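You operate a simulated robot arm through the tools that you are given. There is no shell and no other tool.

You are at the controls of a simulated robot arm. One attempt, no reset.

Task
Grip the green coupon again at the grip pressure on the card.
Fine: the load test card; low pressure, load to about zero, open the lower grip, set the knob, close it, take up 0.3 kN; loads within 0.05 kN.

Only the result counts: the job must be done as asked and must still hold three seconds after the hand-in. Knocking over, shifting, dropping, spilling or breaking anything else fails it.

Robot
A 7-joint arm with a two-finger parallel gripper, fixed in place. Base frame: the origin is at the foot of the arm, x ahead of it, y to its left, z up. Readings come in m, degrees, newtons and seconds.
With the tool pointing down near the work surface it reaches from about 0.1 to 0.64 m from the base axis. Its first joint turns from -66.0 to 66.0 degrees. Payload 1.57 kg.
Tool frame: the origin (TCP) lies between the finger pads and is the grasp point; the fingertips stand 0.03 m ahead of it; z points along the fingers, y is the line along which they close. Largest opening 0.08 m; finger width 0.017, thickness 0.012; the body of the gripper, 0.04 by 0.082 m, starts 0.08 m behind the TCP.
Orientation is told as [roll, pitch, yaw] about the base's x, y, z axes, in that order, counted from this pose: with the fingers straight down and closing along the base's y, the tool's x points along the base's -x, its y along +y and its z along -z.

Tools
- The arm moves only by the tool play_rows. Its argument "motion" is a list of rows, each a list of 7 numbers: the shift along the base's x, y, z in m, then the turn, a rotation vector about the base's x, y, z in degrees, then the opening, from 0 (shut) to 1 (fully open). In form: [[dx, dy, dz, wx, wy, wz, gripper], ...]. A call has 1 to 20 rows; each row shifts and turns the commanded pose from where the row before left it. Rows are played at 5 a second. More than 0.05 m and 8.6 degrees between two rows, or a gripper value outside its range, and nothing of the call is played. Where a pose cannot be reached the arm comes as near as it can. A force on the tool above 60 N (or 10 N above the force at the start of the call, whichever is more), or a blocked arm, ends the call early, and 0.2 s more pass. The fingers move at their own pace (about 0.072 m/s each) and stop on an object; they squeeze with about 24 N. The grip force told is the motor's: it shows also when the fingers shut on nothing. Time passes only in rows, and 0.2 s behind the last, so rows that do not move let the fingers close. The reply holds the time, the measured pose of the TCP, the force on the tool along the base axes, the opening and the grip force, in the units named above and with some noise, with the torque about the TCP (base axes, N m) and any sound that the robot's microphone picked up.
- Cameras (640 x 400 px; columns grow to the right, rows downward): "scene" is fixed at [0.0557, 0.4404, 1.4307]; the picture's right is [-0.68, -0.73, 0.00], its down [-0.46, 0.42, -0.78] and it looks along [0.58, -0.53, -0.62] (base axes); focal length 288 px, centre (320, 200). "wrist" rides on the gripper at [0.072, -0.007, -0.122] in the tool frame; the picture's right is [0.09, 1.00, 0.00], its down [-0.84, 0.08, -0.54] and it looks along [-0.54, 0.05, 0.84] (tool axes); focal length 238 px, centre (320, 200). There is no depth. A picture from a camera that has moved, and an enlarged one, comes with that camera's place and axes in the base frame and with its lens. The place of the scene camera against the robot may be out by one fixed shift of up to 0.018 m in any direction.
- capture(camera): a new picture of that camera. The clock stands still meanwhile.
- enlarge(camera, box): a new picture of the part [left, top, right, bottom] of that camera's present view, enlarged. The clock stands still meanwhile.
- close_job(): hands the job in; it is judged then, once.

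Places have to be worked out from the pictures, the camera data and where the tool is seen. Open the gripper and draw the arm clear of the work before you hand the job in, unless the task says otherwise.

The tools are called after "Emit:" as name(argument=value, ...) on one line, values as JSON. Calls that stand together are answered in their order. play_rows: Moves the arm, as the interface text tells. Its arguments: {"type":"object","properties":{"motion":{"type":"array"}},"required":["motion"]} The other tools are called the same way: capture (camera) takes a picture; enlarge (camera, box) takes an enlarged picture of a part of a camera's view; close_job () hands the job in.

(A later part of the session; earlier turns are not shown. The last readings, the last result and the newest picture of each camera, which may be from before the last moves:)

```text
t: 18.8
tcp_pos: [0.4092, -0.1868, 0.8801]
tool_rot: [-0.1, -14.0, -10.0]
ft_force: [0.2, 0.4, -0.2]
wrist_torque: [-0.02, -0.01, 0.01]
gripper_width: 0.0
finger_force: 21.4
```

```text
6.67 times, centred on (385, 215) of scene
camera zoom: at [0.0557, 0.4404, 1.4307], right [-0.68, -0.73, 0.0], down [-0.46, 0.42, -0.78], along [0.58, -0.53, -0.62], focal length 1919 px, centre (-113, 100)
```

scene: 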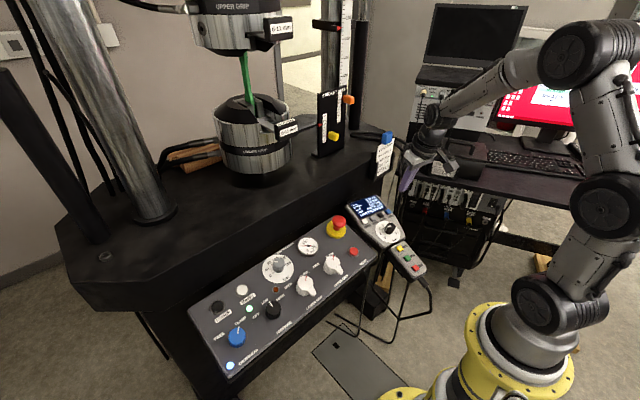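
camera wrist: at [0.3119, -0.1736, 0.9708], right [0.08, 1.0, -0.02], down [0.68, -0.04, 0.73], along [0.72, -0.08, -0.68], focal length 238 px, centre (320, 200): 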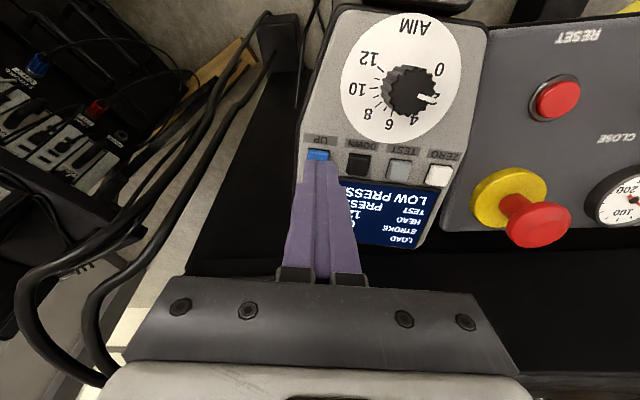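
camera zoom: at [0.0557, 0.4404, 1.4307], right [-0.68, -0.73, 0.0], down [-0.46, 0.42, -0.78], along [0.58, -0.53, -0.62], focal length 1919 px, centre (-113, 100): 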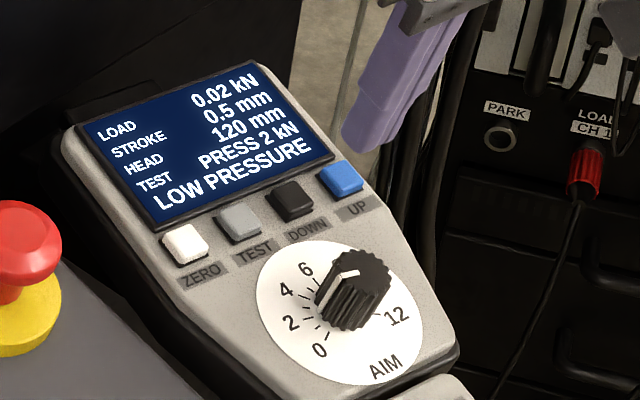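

Load holds at 0.02 kN, within tolerance of zero. Next I travel at safe height to above the LOWER GRIP lever (knob top about (0.403, 0.179, 0.814)) with the gripper open.

Emit:
play_rows(motion=[[0, 0, 0.035, 0, 0, 0, 0], [0, 0, 0.035, 0, 0, 0, 0], [-0.003, 0.0457, 0, 0, 0, 5, 0], [-0.003, 0.0457, 0, 0, 0, 5, 0], [-0.003, 0.0457, 0, 0, 0, 0, 0], [-0.003, 0.0457, 0, 0, 0, 0, 1], [-0.003, 0.0457, 0, 0, 0, 0, 1], [-0.003, 0.0457, 0, 0, 0, 0, 1], [-0.003, 0.0457, 0, 0, 0, 0, 1], [-0.003, 0.0457, 0, 0, 0, 0, 1], [0, 0, -0.03, 0, 0, 0, 1], [0, 0, -0.028, 0, 0, 0, 1], [0, 0, 0, 0, 0, 0, 1]])

Emit:
capture(camera="wrist")

Emit:
enlarge(camera="wrist", box=[240, 70, 400, 190])

Emit:
enlarge(camera="scene", box=[350, 185, 420, 245])

```text
t: 21.6
tcp_pos: [0.386, 0.1822, 0.8935]
tool_rot: [-0.1, -13.9, -0.1]
ft_force: [0.1, 0.1, -0.5]
wrist_torque: [-0.03, -0.01, 0.0]
gripper_width: 0.0802
finger_force: 0.0
```

```text
taken
camera wrist: at [0.2868, 0.1762, 0.995], right [-0.09, 1.0, -0.02], down [0.68, 0.08, 0.73], along [0.73, 0.05, -0.68], focal length 238 px, centre (320, 200)
```

wrist: 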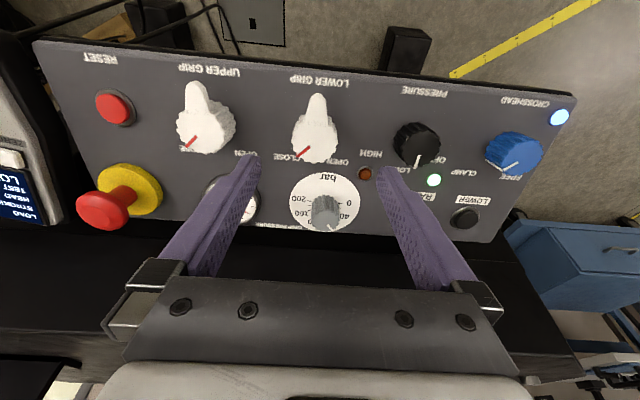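

```text
3.33 times, centred on (320, 130) of wrist
camera zoom: at [0.2868, 0.1762, 0.995], right [-0.09, 1.0, -0.02], down [0.68, 0.08, 0.73], along [0.73, 0.05, -0.68], focal length 794 px, centre (320, 433)
```

zoom: 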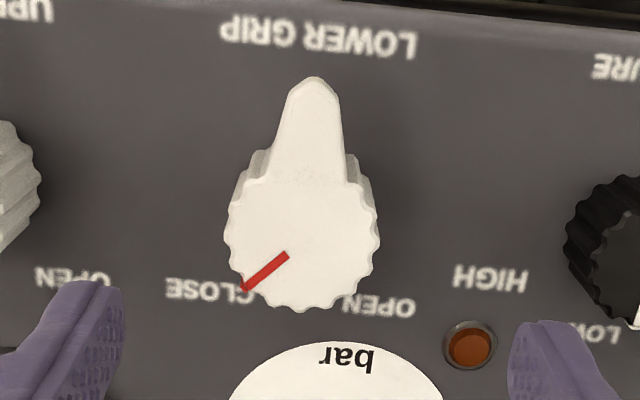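

```text
6.67 times, centred on (385, 215) of scene
camera zoom: at [0.0557, 0.4404, 1.4307], right [-0.68, -0.73, 0.0], down [-0.46, 0.42, -0.78], along [0.58, -0.53, -0.62], focal length 1919 px, centre (-113, 100)
```

zoom: 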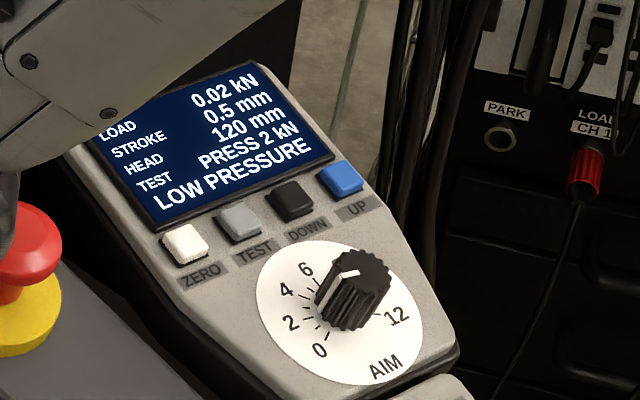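

The red pointer is at CLOSE (-45°), so OPEN is +45°, and the knob top is near (0.405, 0.178, 0.814). I pre-turn -22.5° and lower to just above the knob to check before gripping.

Emit:
play_rows(motion=[[0.003, -0.0014, -0.0135, 1.814, 0, -7.277, 1], [0.003, -0.0014, -0.0135, 1.814, 0, -7.277, 1], [0.0033, -0.0014, -0.0137, 1.814, 0, -7.277, 1], [0, 0, 0, 0, 0, 0, 1]])

Emit:
capture(camera="wrist")

Emit:
enlarge(camera="scene", box=[240, 210, 380, 340])

```text
t: 22.6
tcp_pos: [0.3958, 0.1759, 0.852]
tool_rot: [5.5, -12.9, -23.2]
ft_force: [-0.5, -0.4, 0.0]
wrist_torque: [-0.01, 0.03, -0.05]
gripper_width: 0.0801
finger_force: 0.0
```

```text
taken
camera wrist: at [0.2994, 0.1991, 0.9536], right [0.29, 0.95, 0.07], down [0.65, -0.25, 0.72], along [0.71, -0.16, -0.69], focal length 238 px, centre (320, 200)
```

wrist: 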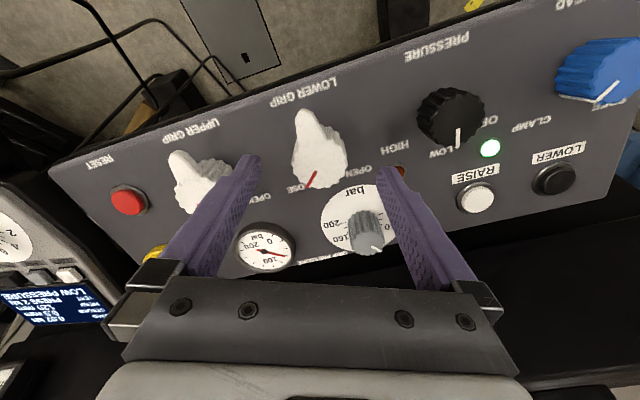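

```text
3.08 times, centred on (310, 275) of scene
camera zoom: at [0.0557, 0.4404, 1.4307], right [-0.68, -0.73, 0.0], down [-0.46, 0.42, -0.78], along [0.58, -0.53, -0.62], focal length 886 px, centre (351, -31)
```

zoom: 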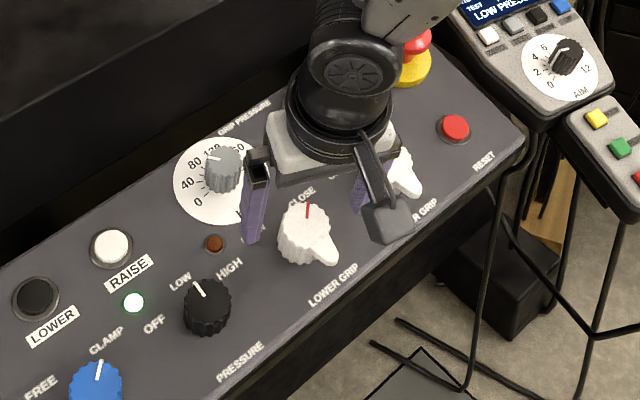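

The knob is centred between the fingers. I go down 26 mm along the normal and close on it.

Emit:
play_rows(motion=[[0.0021, 0.0004, -0.0084, 0, 0, 0, 1], [0.0021, 0.0003, -0.0084, 0, 0, 0, 1], [0.0021, 0.0003, -0.0084, 0, 0, 0, 1], [0, 0, 0, 0, 0, 0, 0], [0, 0, 0, 0, 0, 0, 0], [0, 0, 0, 0, 0, 0, 0], [0, 0, 0, 0, 0, 0, 0]])

Emit:
capture(camera="wrist")

```text
t: 24.2
tcp_pos: [0.401, 0.1763, 0.8255]
tool_rot: [5.3, -12.9, -23.1]
ft_force: [0.1, -14.5, 1.9]
wrist_torque: [0.43, -0.42, 0.15]
gripper_width: 0.0395
finger_force: 45.5
```

```text
taken
camera wrist: at [0.3048, 0.1991, 0.9286], right [0.29, 0.95, 0.07], down [0.65, -0.25, 0.72], along [0.7, -0.16, -0.69], focal length 238 px, centre (320, 200)
```

wrist: 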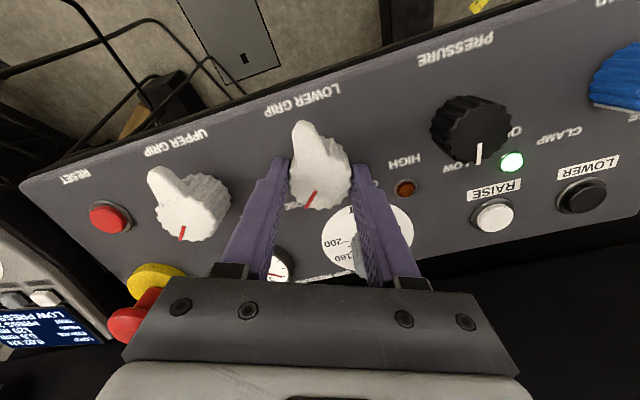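

Gripped (0.0395 m). I turn the lever 45° counter-clockwise first and check.

Emit:
play_rows(motion=[[0, -0.0005, 0, -1.814, 0, 7.277, 0], [0, -0.0005, 0, -1.814, 0, 7.277, 0], [0, 0, 0, -1.814, 0, 7.277, 0], [0, 0, 0, -1.814, 0, 7.277, 0], [0, 0, 0, -1.814, 0, 7.277, 0], [0, 0, 0, -1.814, 0, 7.277, 0], [0, 0, 0, 0, 0, 0, 0]])

Emit:
capture(camera="wrist")

Emit:
capture(camera="scene")

```text
t: 25.8
tcp_pos: [0.4007, 0.1775, 0.8266]
tool_rot: [-5.3, -12.9, 23.3]
ft_force: [-9.5, 23.5, -3.4]
wrist_torque: [-0.39, 0.33, -0.11]
gripper_width: 0.0395
finger_force: 45.3
```

```text
taken
camera wrist: at [0.3094, 0.1441, 0.9297], right [-0.46, 0.88, -0.11], down [0.59, 0.39, 0.71], along [0.67, 0.26, -0.7], focal length 238 px, centre (320, 200)
```

wrist: 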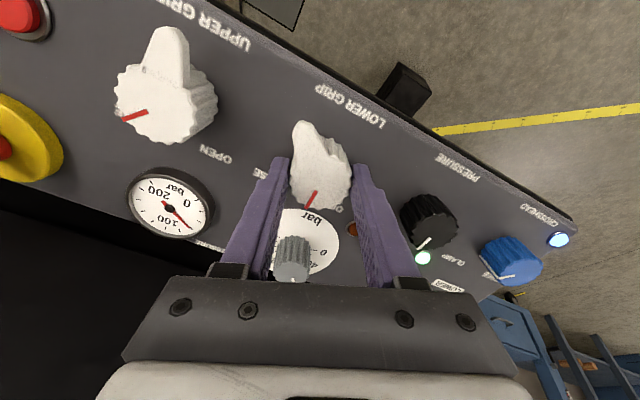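

```text
taken
```

scene: 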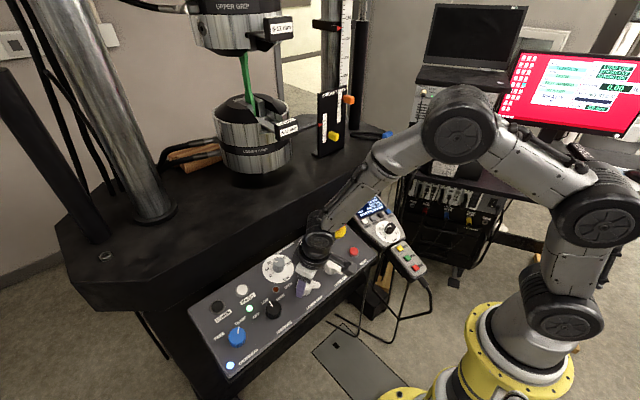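

The lever follows the gripper and is now midway. I turn the remaining 45°, easing the lateral force with a small y correction.

Emit:
play_rows(motion=[[0, 0.0006, 0, -1.814, 0, 7.277, 0], [0, 0, 0, -1.814, 0, 7.277, 0], [0, 0, 0, -1.814, 0, 7.277, 0], [0, 0, 0, -1.814, 0, 7.277, 0], [0, 0, 0, -1.814, 0, 7.277, 0], [0, 0, 0, -1.814, 0, 7.277, 0], [0, 0, 0, 0, 0, 0, 0]])

Emit:
capture(camera="wrist")

Emit:
enlarge(camera="scene", box=[190, 20, 380, 190])

Emit:
enlarge(camera="scene", box=[240, 190, 420, 340])

```text
t: 27.4
tcp_pos: [0.4005, 0.1778, 0.8252]
tool_rot: [-12.8, -5.3, 68.4]
ft_force: [-21.2, 28.2, -1.6]
wrist_torque: [-0.04, -0.44, -0.18]
gripper_width: 0.0401
finger_force: 45.0
```

```text
taken
camera wrist: at [0.3506, 0.1096, 0.9399], right [-0.93, 0.29, -0.23], down [0.11, 0.8, 0.59], along [0.36, 0.52, -0.78], focal length 238 px, centre (320, 200)
```

wrist: 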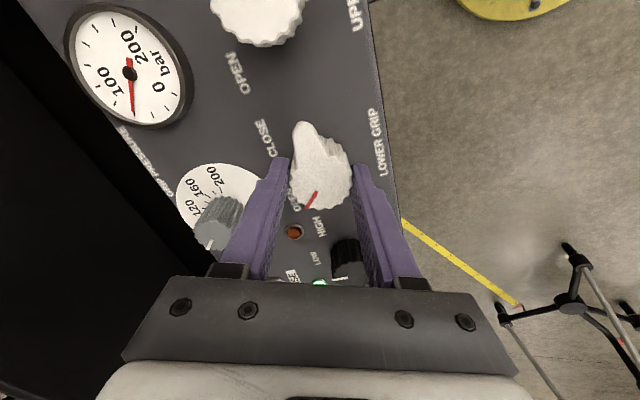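

```text
2.35 times, centred on (285, 105) of scene
camera zoom: at [0.0553, 0.4411, 1.4305], right [-0.68, -0.73, 0.0], down [-0.46, 0.42, -0.78], along [0.58, -0.53, -0.62], focal length 677 px, centre (402, 424)
```

zoom: 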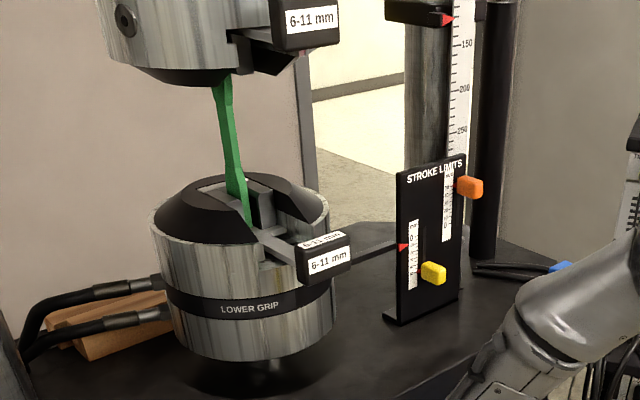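

```text
2.67 times, centred on (330, 265) of scene
camera zoom: at [0.0553, 0.4411, 1.4305], right [-0.68, -0.73, 0.0], down [-0.46, 0.42, -0.78], along [0.58, -0.53, -0.62], focal length 768 px, centre (293, 27)
```

zoom: 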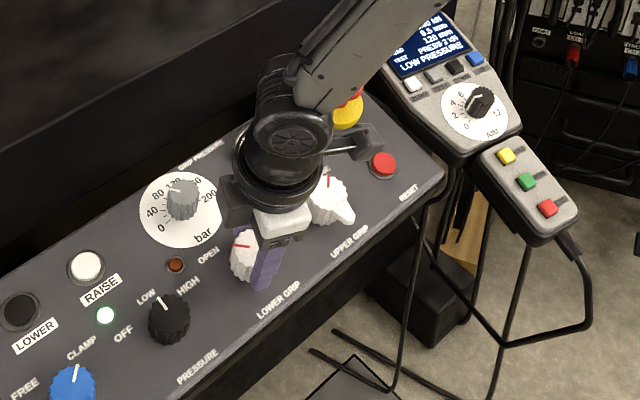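

The lever is at OPEN and the lower jaws have visibly drawn away from the coupon. I release, retract along the normal and turn back, then read the display and grip.

Emit:
play_rows(motion=[[0, 0, 0, 0, 0, 0, 0.75], [0, 0, 0, 0, 0, 0, 0.75], [-0.0073, 0, 0.0291, 0, 0, 0, 0.75], [-0.0073, 0, 0.0291, 0, 0, 0, 0.75], [0, 0, 0.03, 0, 0, 0, 0.75], [0, 0, 0, 1.814, 0, -7.277, 0.75], [0, 0, 0, 1.814, 0, -7.277, 0.75], [0, 0, 0, 1.814, 0, -7.277, 0.75], [0, 0, 0, 1.814, 0, -7.277, 0.75], [0, 0, 0, 1.814, 0, -7.277, 0.75], [0, 0, 0, 1.814, 0, -7.277, 0.75], [0.02, 0.005, 0, 1.814, 0, -7.277, 0.75], [0.025, 0.005, 0, 1.814, 0, -7.277, 0.75], [0.025, 0.01, 0, 1.814, 0, -7.277, 0.75], [0, 0, 0, 0, 0, 0, 0.75]])

Emit:
capture(camera="wrist")

Emit:
capture(camera="scene")

Emit:
enlarge(camera="scene", box=[190, 20, 380, 190])

Emit:
enlarge(camera="scene", box=[350, 185, 420, 245])

```text
t: 30.6
tcp_pos: [0.4567, 0.1948, 0.9134]
tool_rot: [0.0, -14.0, -0.1]
ft_force: [0.7, 0.5, -0.5]
wrist_torque: [0.02, -0.01, 0.01]
gripper_width: 0.0599
finger_force: 0.1
```

```text
taken
camera wrist: at [0.3583, 0.1901, 1.0154], right [-0.09, 1.0, -0.02], down [0.68, 0.08, 0.73], along [0.73, 0.05, -0.69], focal length 238 px, centre (320, 200)
```

wrist: 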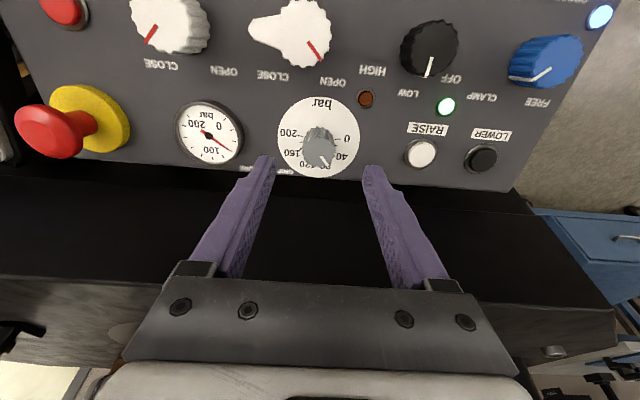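

```text
taken
```

scene: 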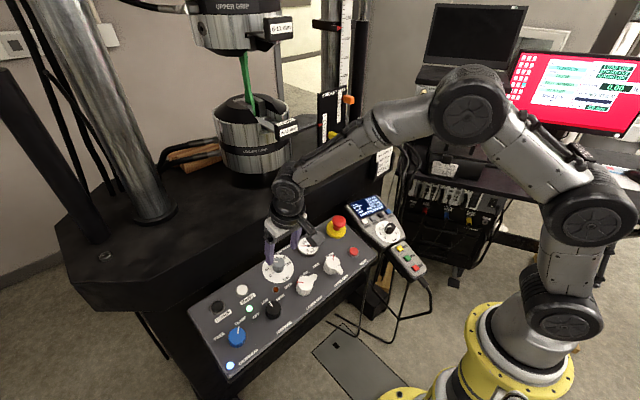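

```text
2.35 times, centred on (285, 105) of scene
camera zoom: at [0.0558, 0.4404, 1.4307], right [-0.68, -0.73, 0.0], down [-0.46, 0.42, -0.78], along [0.58, -0.53, -0.62], focal length 677 px, centre (402, 424)
```

zoom: 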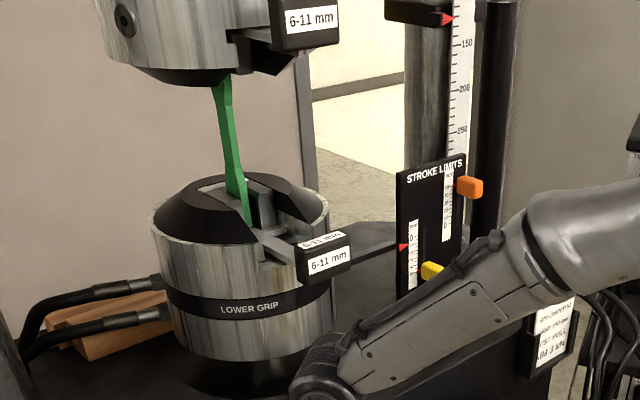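

```text
6.67 times, centred on (385, 215) of scene
camera zoom: at [0.0558, 0.4404, 1.4307], right [-0.68, -0.73, 0.0], down [-0.46, 0.42, -0.78], along [0.58, -0.53, -0.62], focal length 1919 px, centre (-113, 100)
```

zoom: 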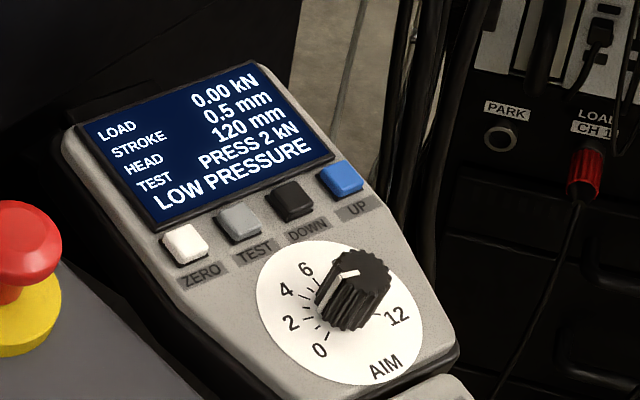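

The lower grip is open, with load at 0.00 kN. Now I study the grip pressure dial and gauge closely.

Emit:
enlarge(camera="wrist", box=[270, 85, 370, 185])

Emit:
enlarge(camera="wrist", box=[165, 90, 255, 175])

Emit:
enlarge(camera="scene", box=[245, 225, 335, 295])

```text
4.00 times, centred on (320, 135) of wrist
camera zoom: at [0.3583, 0.1901, 1.0154], right [-0.09, 1.0, -0.02], down [0.68, 0.08, 0.73], along [0.73, 0.05, -0.69], focal length 953 px, centre (320, 460)
```

zoom: 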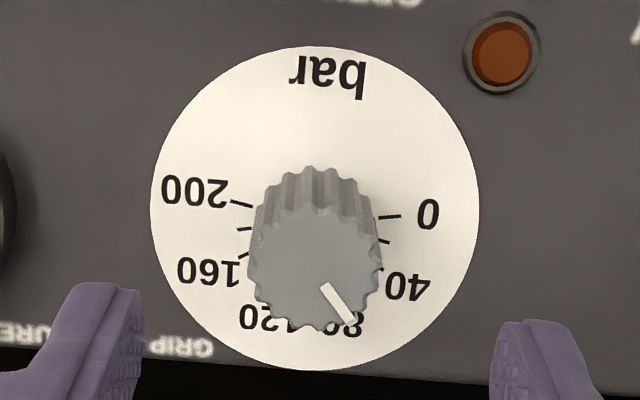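

```text
4.71 times, centred on (210, 132) of wrist
camera zoom: at [0.3583, 0.1901, 1.0154], right [-0.09, 1.0, -0.02], down [0.68, 0.08, 0.73], along [0.73, 0.05, -0.69], focal length 1122 px, centre (838, 518)
```

zoom: 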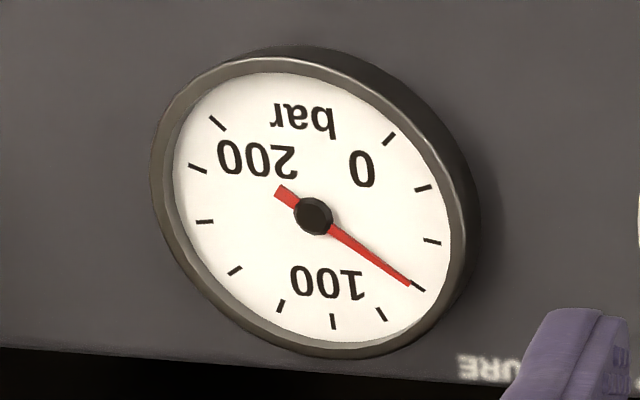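

```text
5.71 times, centred on (290, 260) of scene
camera zoom: at [0.0558, 0.4404, 1.4307], right [-0.68, -0.73, 0.0], down [-0.46, 0.42, -0.78], along [0.58, -0.53, -0.62], focal length 1645 px, centre (491, -143)
```

zoom: 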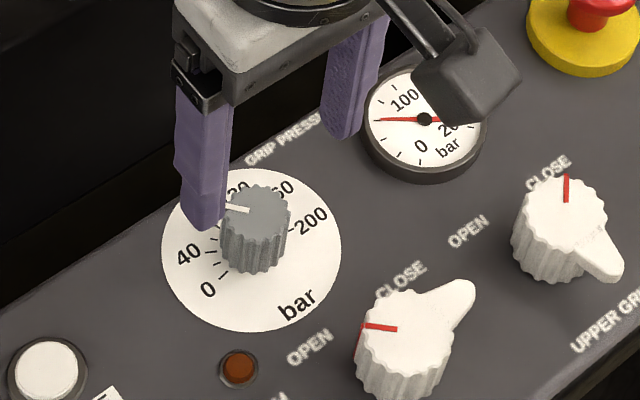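

The gauge reads 60 bar, matching the knob pointer at 36° left of top; the dial runs ±90° for 0–200, so 100 bar is pointer straight up-slope (0.9°/bar). The knob is tall and slim, top near (0.480, 0.196, 0.844). I move to 1 cm above it with the tips.

Emit:
play_rows(motion=[[0.0068, 0.0, -0.0153, 0, 0, 0, 0.75], [0.0068, 0.0, -0.0153, 0, 0, 0, 0.75], [0, 0, 0, 0, 0, 0, 0.75]])

Emit:
capture(camera="wrist")

Emit:
enlarge(camera="scene", box=[235, 200, 345, 295])

Emit:
enlarge(camera="wrist", box=[260, 110, 380, 200])

```text
t: 31.4
tcp_pos: [0.4707, 0.1961, 0.8835]
tool_rot: [0.1, -14.0, -0.1]
ft_force: [0.2, 0.1, 0.0]
wrist_torque: [0.02, -0.02, 0.01]
gripper_width: 0.0601
finger_force: 0.1
```

```text
taken
camera wrist: at [0.3709, 0.1898, 0.9859], right [-0.09, 1.0, -0.02], down [0.68, 0.08, 0.73], along [0.73, 0.05, -0.68], focal length 238 px, centre (320, 200)
```

wrist: 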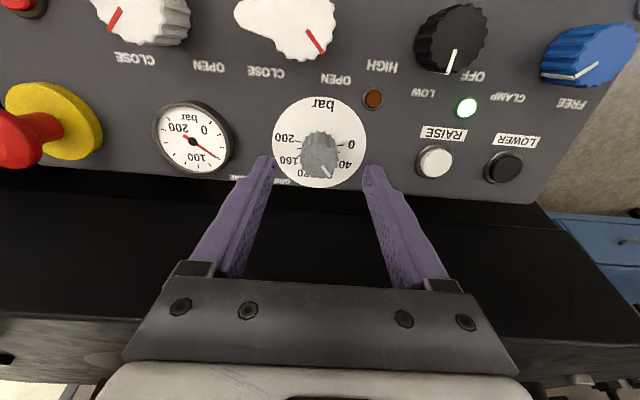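

```text
4.21 times, centred on (290, 248) of scene
camera zoom: at [0.0557, 0.4404, 1.4307], right [-0.68, -0.73, 0.0], down [-0.46, 0.42, -0.78], along [0.58, -0.53, -0.62], focal length 1212 px, centre (446, 0)
```

zoom: 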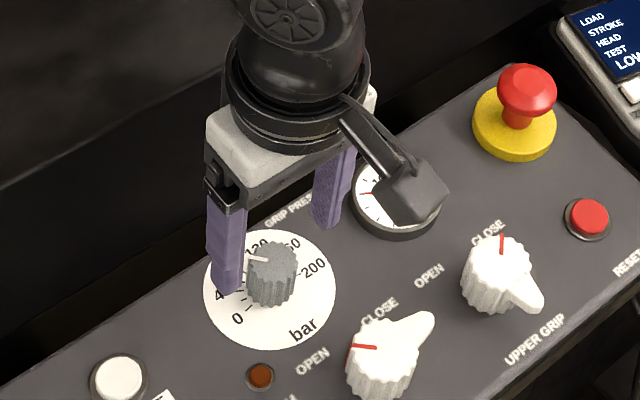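

```text
4.44 times, centred on (320, 155) of wrist
camera zoom: at [0.3709, 0.1898, 0.9859], right [-0.09, 1.0, -0.02], down [0.68, 0.08, 0.73], along [0.73, 0.05, -0.68], focal length 1059 px, centre (320, 400)
```

zoom: 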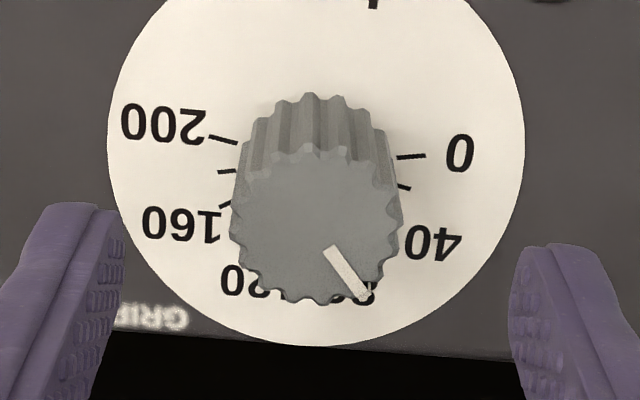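

The knob top outline matches a 14° tilt and sits on the tool axis about 15 mm below the tips. I lower 30 mm along the normal and close.

Emit:
play_rows(motion=[[0.0024, -0.0005, -0.0097, 0, 0, 0, 0.75], [0.0024, -0.0005, -0.0097, 0, 0, 0, 0.75], [0.0024, 0, -0.0097, 0, 0, 0, 0.75], [0, 0, 0, 0, 0, 0, 0], [0, 0, 0, 0, 0, 0, 0], [0, 0, 0, 0, 0, 0, 0]])

Emit:
capture(camera="wrist")

Emit:
enlarge(camera="wrist", box=[260, 110, 380, 200])

```text
t: 32.8
tcp_pos: [0.4773, 0.195, 0.8553]
tool_rot: [0.0, -14.1, 0.0]
ft_force: [1.0, -0.9, -1.7]
wrist_torque: [-0.04, -0.03, -0.02]
gripper_width: 0.0294
finger_force: 38.9
```

```text
taken
camera wrist: at [0.3779, 0.1893, 0.9567], right [-0.09, 1.0, -0.02], down [0.68, 0.08, 0.73], along [0.73, 0.05, -0.68], focal length 238 px, centre (320, 200)
```

wrist: 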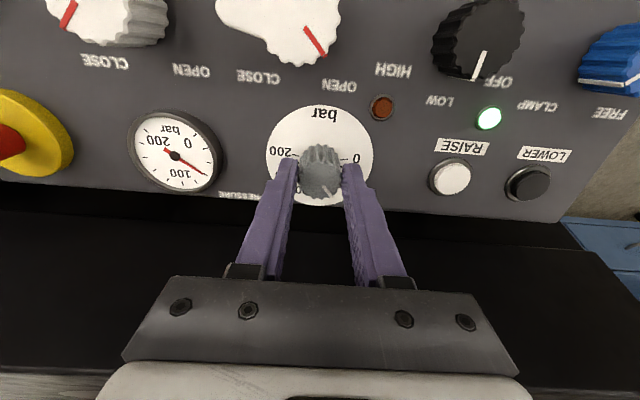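

```text
4.44 times, centred on (320, 155) of wrist
camera zoom: at [0.3779, 0.1893, 0.9567], right [-0.09, 1.0, -0.02], down [0.68, 0.08, 0.73], along [0.73, 0.05, -0.68], focal length 1059 px, centre (320, 400)
```

zoom: 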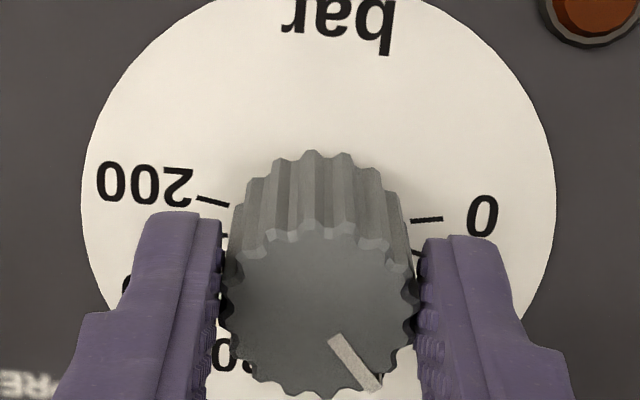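

Gripped at 0.0294 m with low side force. I turn it 36° clockwise (toward higher pressure) in five rows.

Emit:
play_rows(motion=[[0, 0, 0, 1.742, 0, -6.986, 0], [0, 0, 0, 1.742, 0, -6.986, 0], [0, 0, 0, 1.742, 0, -6.986, 0], [0, 0, 0, 1.742, 0, -6.986, 0], [0, 0, 0, 1.742, 0, -6.986, 0], [0, 0, 0, 0, 0, 0, 0], [0, 0, 0, 0, 0, 0, 0]])

Emit:
capture(camera="wrist")

Emit:
enlarge(camera="scene", box=[245, 205, 335, 275])

```text
t: 34.4
tcp_pos: [0.4777, 0.1977, 0.8552]
tool_rot: [8.4, -11.4, -36.9]
ft_force: [-1.9, 13.5, -2.5]
wrist_torque: [0.64, -0.04, 0.14]
gripper_width: 0.0295
finger_force: 39.0
```

```text
taken
camera wrist: at [0.3876, 0.2338, 0.9591], right [0.5, 0.86, 0.13], down [0.57, -0.43, 0.7], along [0.66, -0.28, -0.7], focal length 238 px, centre (320, 200)
```

wrist: 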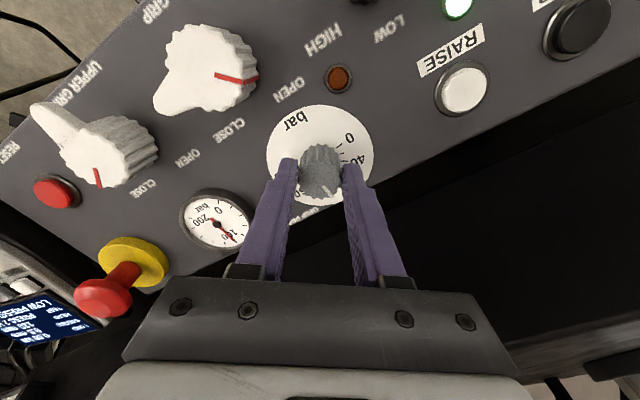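

```text
5.71 times, centred on (290, 240) of scene
camera zoom: at [0.0557, 0.4407, 1.4306], right [-0.68, -0.73, 0.0], down [-0.46, 0.42, -0.78], along [0.58, -0.53, -0.62], focal length 1645 px, centre (491, -29)
```

zoom: 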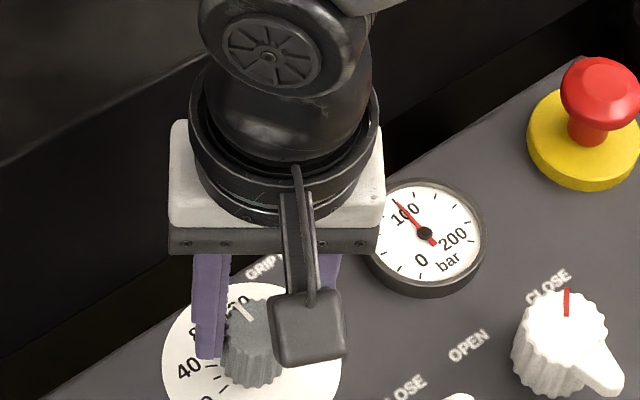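

Emit:
enlarge(camera="scene", box=[294, 230, 334, 262])

Emit:
enlarge(camera="wrist", box=[170, 180, 260, 255])

Emit:
enlarge(camera="wrist", box=[270, 130, 370, 210])

```text
12.50 times, centred on (314, 246) of scene
camera zoom: at [0.0557, 0.4407, 1.4306], right [-0.68, -0.73, 0.0], down [-0.46, 0.42, -0.78], along [0.58, -0.53, -0.62], focal length 3599 px, centre (395, -375)
```

zoom: 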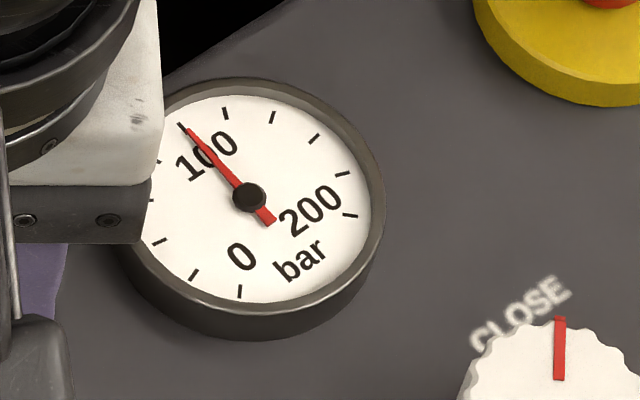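

```text
5.33 times, centred on (215, 218) of wrist
camera zoom: at [0.3876, 0.2338, 0.9591], right [0.5, 0.86, 0.13], down [0.57, -0.43, 0.7], along [0.66, -0.28, -0.7], focal length 1271 px, centre (880, 107)
```

zoom: 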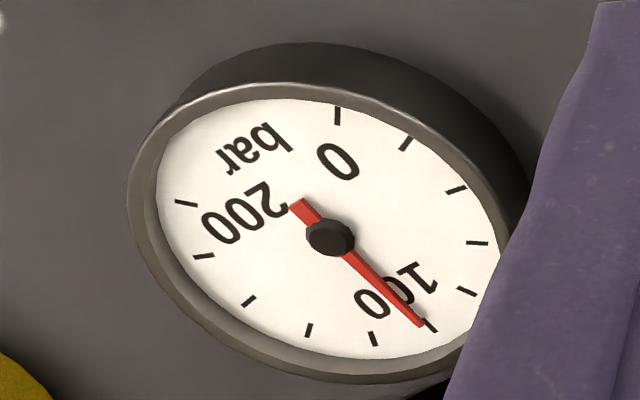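

```text
5.00 times, centred on (320, 170) of wrist
camera zoom: at [0.3876, 0.2338, 0.9591], right [0.5, 0.86, 0.13], down [0.57, -0.43, 0.7], along [0.66, -0.28, -0.7], focal length 1192 px, centre (320, 350)
```

zoom: 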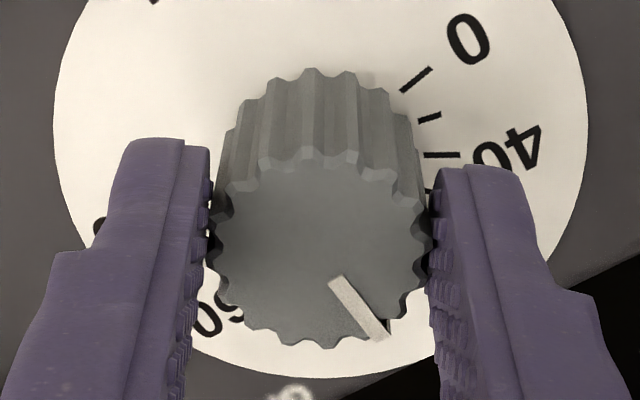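

The gauge needle sits on 100 bar from both views. I release and retract along the normal, then verify it stayed put.

Emit:
play_rows(motion=[[0, 0, 0, 0, 0, 0, 0.75], [0, 0, 0, 0, 0, 0, 0.75], [-0.0073, 0, 0.0291, 0, 0, 0, 0.75], [-0.0073, 0, 0.0291, 0, 0, 0, 0.75], [-0.0073, 0, 0.0291, 0, 0, 0, 0.75], [0, 0, 0, 1.814, 0, -7.277, 0.75], [-0.02, 0, 0, 1.814, 0, -7.277, 1], [-0.02, 0, 0, 0, 0, 0, 1]])

Emit:
capture(camera="wrist")

Emit:
enlarge(camera="scene", box=[245, 220, 335, 290])

```text
t: 36.2
tcp_pos: [0.4139, 0.1954, 0.942]
tool_rot: [10.9, -8.7, -51.9]
ft_force: [-0.7, 0.6, 1.0]
wrist_torque: [0.01, -0.03, -0.03]
gripper_width: 0.0798
finger_force: 0.0
```

```text
taken
camera wrist: at [0.3363, 0.248, 1.049], right [0.7, 0.7, 0.17], down [0.44, -0.6, 0.67], along [0.57, -0.39, -0.72], focal length 238 px, centre (320, 200)
```

wrist: 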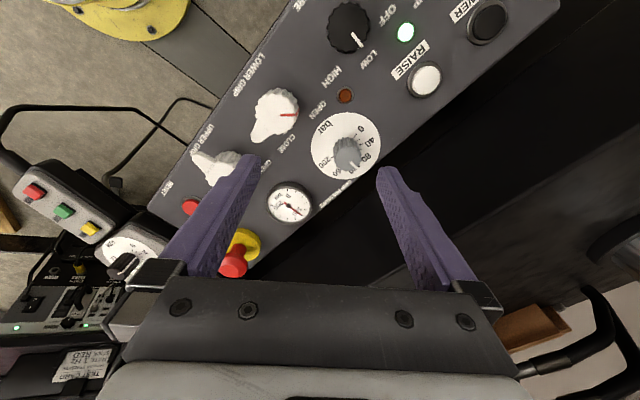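

```text
5.71 times, centred on (290, 255) of scene
camera zoom: at [0.0558, 0.4404, 1.4307], right [-0.68, -0.73, 0.0], down [-0.46, 0.42, -0.78], along [0.58, -0.53, -0.62], focal length 1645 px, centre (491, -114)
```

zoom: 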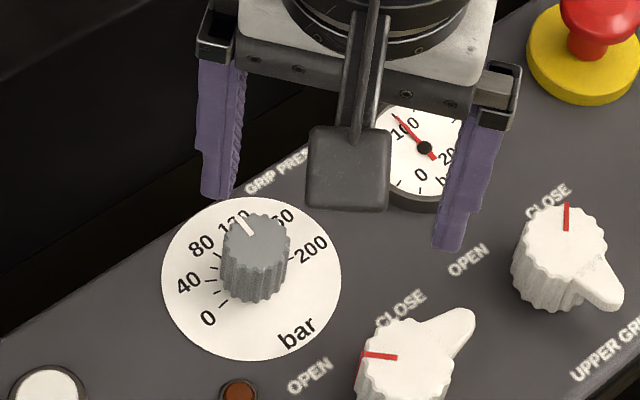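

Emit:
enlarge(camera="wrist", box=[262, 175, 322, 230])

Emit:
enlarge(camera="wrist", box=[240, 75, 400, 195])

Emit:
enlarge(camera="scene", box=[294, 230, 334, 262])

```text
7.27 times, centred on (292, 202) of wrist
camera zoom: at [0.3363, 0.248, 1.049], right [0.7, 0.7, 0.17], down [0.44, -0.6, 0.67], along [0.57, -0.39, -0.72], focal length 1734 px, centre (524, 182)
```

zoom: 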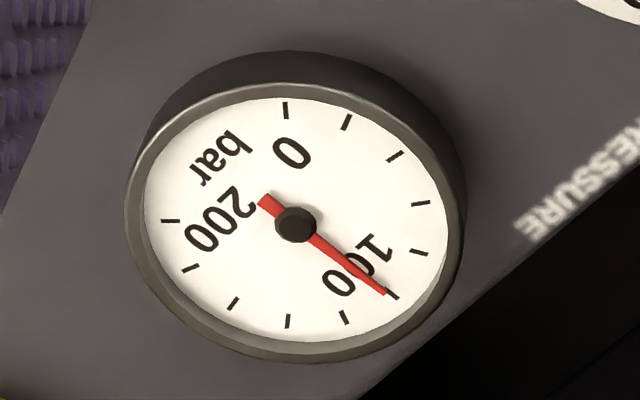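

```text
3.33 times, centred on (320, 135) of wrist
camera zoom: at [0.3363, 0.248, 1.049], right [0.7, 0.7, 0.17], down [0.44, -0.6, 0.67], along [0.57, -0.39, -0.72], focal length 794 px, centre (320, 417)
```

zoom: 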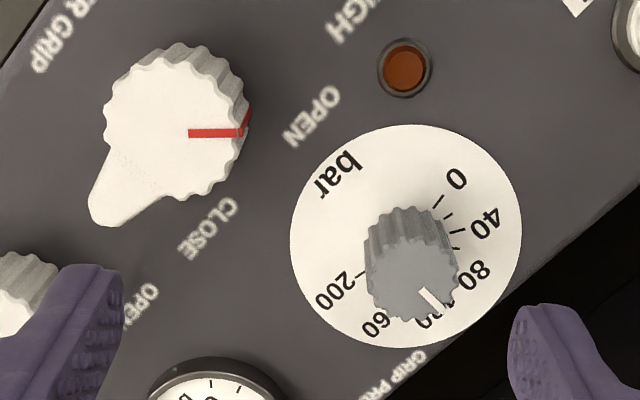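

```text
12.50 times, centred on (314, 246) of scene
camera zoom: at [0.0558, 0.4404, 1.4307], right [-0.68, -0.73, 0.0], down [-0.46, 0.42, -0.78], along [0.58, -0.53, -0.62], focal length 3599 px, centre (395, -375)
```

zoom: 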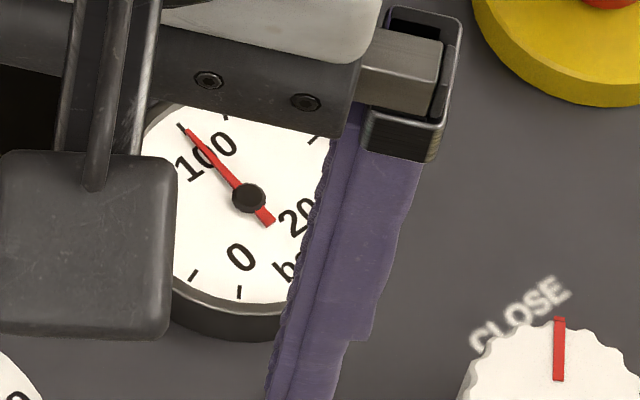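

The gauge holds at about 100 bar and the pointer is straight up-slope between 80 and 120. Now I go back over the LOWER GRIP lever, whose tail now points to -y, and turn the gripper to +67.5° so the fingers straddle it clear of the tail.

Emit:
play_rows(motion=[[-0.0081, -0.0044, 0, -1.911, 0, 7.665, 1], [-0.0081, -0.0044, 0, -1.911, 0, 7.665, 1], [-0.0081, -0.0043, 0, -1.911, 0, 7.665, 1], [-0.0081, -0.0043, 0, -1.911, 0, 7.665, 1], [0, 0, 0, -1.911, 0, 7.665, 1], [0, 0, 0, -1.911, 0, 7.665, 1], [0, 0, 0, -1.911, 0, 7.665, 1], [0, 0, 0, -1.911, 0, 7.665, 1], [0, 0, 0, -1.911, 0, 7.665, 1], [0, 0, 0, -1.911, 0, 7.665, 1], [0, 0, 0, -1.911, 0, 7.665, 1], [0, 0, 0, -1.911, 0, 7.665, 1], [0, 0, 0, -1.911, 0, 7.665, 1], [0, 0, 0, -1.911, 0, 7.665, 1], [0, 0, 0, -1.911, 0, 7.665, 1], [0, 0, -0.018, 0, 0, 0, 1], [0, 0, -0.018, 0, 0, 0, 1], [0, 0, 0, 0, 0, 0, 1]])

Emit:
capture(camera="wrist")

Emit:
enlarge(camera="scene", box=[245, 200, 365, 300])

```text
t: 40.0
tcp_pos: [0.3846, 0.1774, 0.907]
tool_rot: [-13.0, -5.2, 68.2]
ft_force: [-0.2, 0.5, 0.2]
wrist_torque: [0.0, -0.06, 0.0]
gripper_width: 0.0801
finger_force: 0.0
```

```text
taken
camera wrist: at [0.3342, 0.1095, 1.0197], right [-0.93, 0.29, -0.23], down [0.11, 0.8, 0.59], along [0.36, 0.52, -0.78], focal length 238 px, centre (320, 200)
```

wrist: 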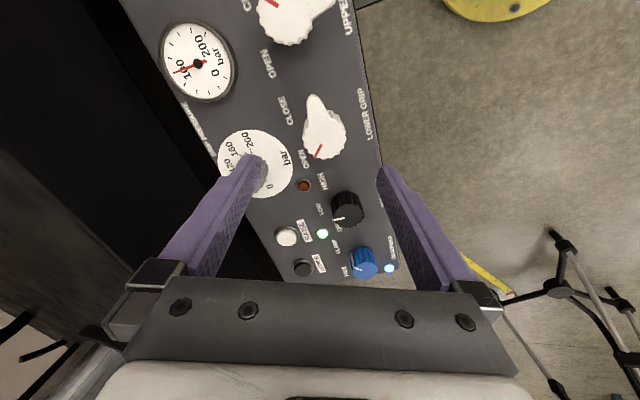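

```text
4.00 times, centred on (305, 250) of scene
camera zoom: at [0.0557, 0.4404, 1.4307], right [-0.68, -0.73, 0.0], down [-0.46, 0.42, -0.78], along [0.58, -0.53, -0.62], focal length 1152 px, centre (380, 0)
```

zoom: 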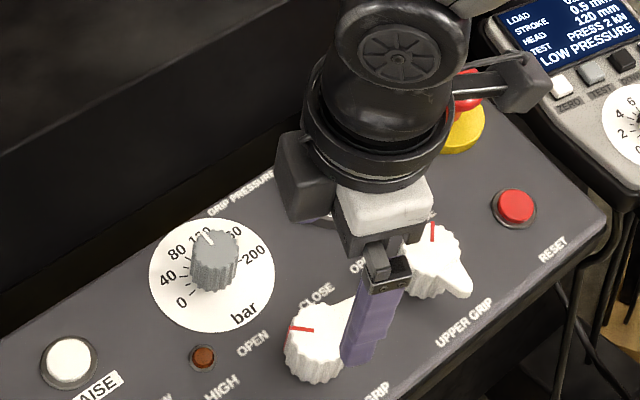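

Aligned over the lever. I lower to about 1 cm above the knob and verify finger clearance from the tail.

Emit:
play_rows(motion=[[0.0054, 0.0003, -0.0271, 0, 0, 0, 1], [0.0054, 0.0003, -0.0271, 0, 0, 0, 1], [0, 0, 0, 0, 0, 0, 1]])

Emit:
enlarge(camera="wrist", box=[220, 80, 420, 230])

```text
t: 40.8
tcp_pos: [0.3944, 0.1788, 0.8518]
tool_rot: [-13.1, -5.3, 68.2]
ft_force: [0.2, 0.7, -0.6]
wrist_torque: [0.0, -0.02, 0.0]
gripper_width: 0.0802
finger_force: 0.1
```

```text
2.67 times, centred on (320, 155) of wrist
camera zoom: at [0.3446, 0.1111, 0.9651], right [-0.93, 0.29, -0.23], down [0.11, 0.8, 0.59], along [0.36, 0.52, -0.78], focal length 636 px, centre (320, 320)
```

zoom: 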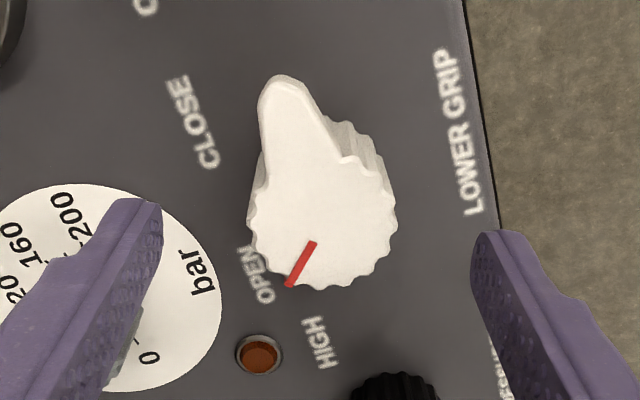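

The fingers straddle the knob well clear of the tail. I narrow slightly, lower 26 mm, and close on it.

Emit:
play_rows(motion=[[0, -0.0005, 0, 0, 0, 0, 0.8], [0.0021, 0, -0.0086, 0, 0, 0, 0.8], [0.0021, 0, -0.0086, 0, 0, 0, 0.8], [0.0022, 0, -0.0085, 0, 0, 0, 0.8], [0, 0, 0, 0, 0, 0, 0], [0, 0, 0, 0, 0, 0, 0], [0, 0, 0, 0, 0, 0, 0]])

Emit:
capture(camera="wrist")

```text
t: 42.4
tcp_pos: [0.401, 0.1778, 0.8268]
tool_rot: [-13.0, -5.2, 68.2]
ft_force: [-9.1, 3.9, 0.4]
wrist_torque: [-0.29, -0.83, -0.15]
gripper_width: 0.04
finger_force: 44.7
```

```text
taken
camera wrist: at [0.3504, 0.1103, 0.9404], right [-0.93, 0.29, -0.23], down [0.11, 0.8, 0.59], along [0.36, 0.52, -0.78], focal length 238 px, centre (320, 200)
```

wrist: 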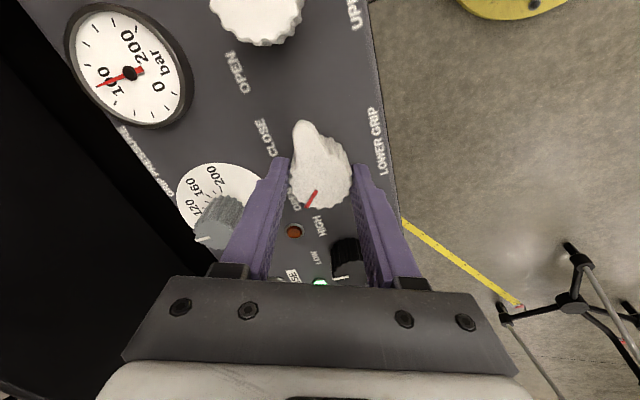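

Gripped (0.040 m). I turn the lever back 90° clockwise, to CLOSE.

Emit:
play_rows(motion=[[0, 0, 0, 1.814, 0, -7.277, 0], [0, 0, 0, 1.814, 0, -7.277, 0], [0, 0, 0, 1.814, 0, -7.277, 0], [0, 0, 0, 1.814, 0, -7.277, 0], [0, 0, 0, 1.814, 0, -7.277, 0], [0, 0, 0, 1.814, 0, -7.277, 0], [0, 0, 0, 1.814, 0, -7.277, 0], [0, 0, 0, 1.814, 0, -7.277, 0], [0, 0, 0, 1.814, 0, -7.277, 0], [0, 0, 0, 1.814, 0, -7.277, 0], [0, 0, 0, 1.814, 0, -7.277, 0], [0, 0, 0, 1.814, 0, -7.277, 0], [0, 0, 0, 0, 0, 0, 0]])

Emit:
capture(camera="wrist")

Emit:
enlarge(camera="scene", box=[190, 20, 380, 190])

Emit:
enlarge(camera="scene", box=[340, 185, 420, 245])

```text
t: 45.2
tcp_pos: [0.4007, 0.1769, 0.8269]
tool_rot: [5.5, -12.9, -23.1]
ft_force: [17.5, -23.1, -7.3]
wrist_torque: [0.07, -0.89, 0.15]
gripper_width: 0.0397
finger_force: 44.7
```

```text
taken
camera wrist: at [0.3049, 0.1991, 0.9291], right [0.29, 0.95, 0.07], down [0.65, -0.25, 0.72], along [0.7, -0.16, -0.69], focal length 238 px, centre (320, 200)
```

wrist: 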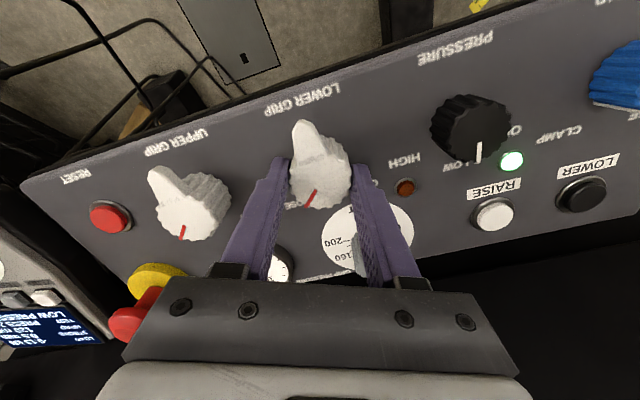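

```text
2.35 times, centred on (285, 105) of scene
camera zoom: at [0.0562, 0.4399, 1.4309], right [-0.68, -0.73, 0.0], down [-0.46, 0.42, -0.78], along [0.57, -0.53, -0.62], focal length 677 px, centre (402, 424)
```

zoom: 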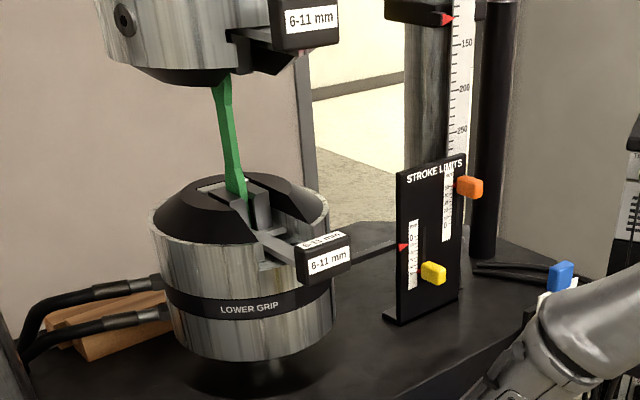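

```text
6.67 times, centred on (380, 215) of scene
camera zoom: at [0.0562, 0.4399, 1.4309], right [-0.68, -0.73, 0.0], down [-0.46, 0.42, -0.78], along [0.57, -0.53, -0.62], focal length 1919 px, centre (-80, 100)
```

zoom: 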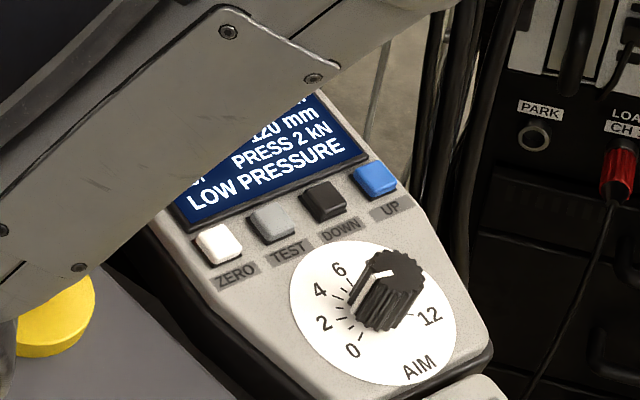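

The jaws have closed on the coupon and the pointer is at CLOSE. I read the load from the wrist view of the display.

Emit:
enlarge(camera="wrist", box=[0, 280, 120, 355])

Emit:
enlarge(camera="wrist", box=[260, 110, 380, 220])

```text
5.33 times, centred on (60, 318) of wrist
camera zoom: at [0.3049, 0.1991, 0.9291], right [0.29, 0.95, 0.07], down [0.65, -0.25, 0.72], along [0.7, -0.16, -0.69], focal length 1271 px, centre (1707, -427)
```

zoom: 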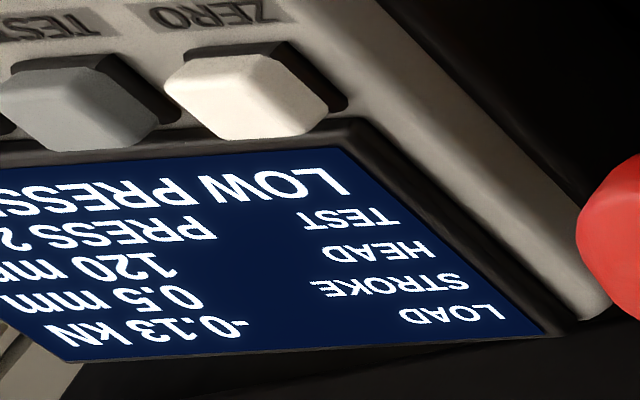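

```text
3.64 times, centred on (320, 165) of wrist
camera zoom: at [0.3049, 0.1991, 0.9291], right [0.29, 0.95, 0.07], down [0.65, -0.25, 0.72], along [0.7, -0.16, -0.69], focal length 867 px, centre (320, 327)
```

zoom: 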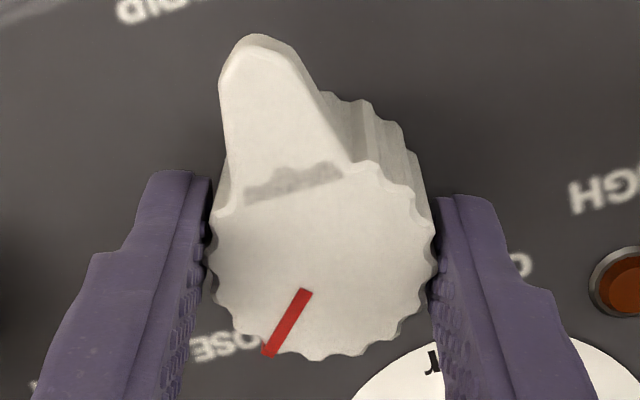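

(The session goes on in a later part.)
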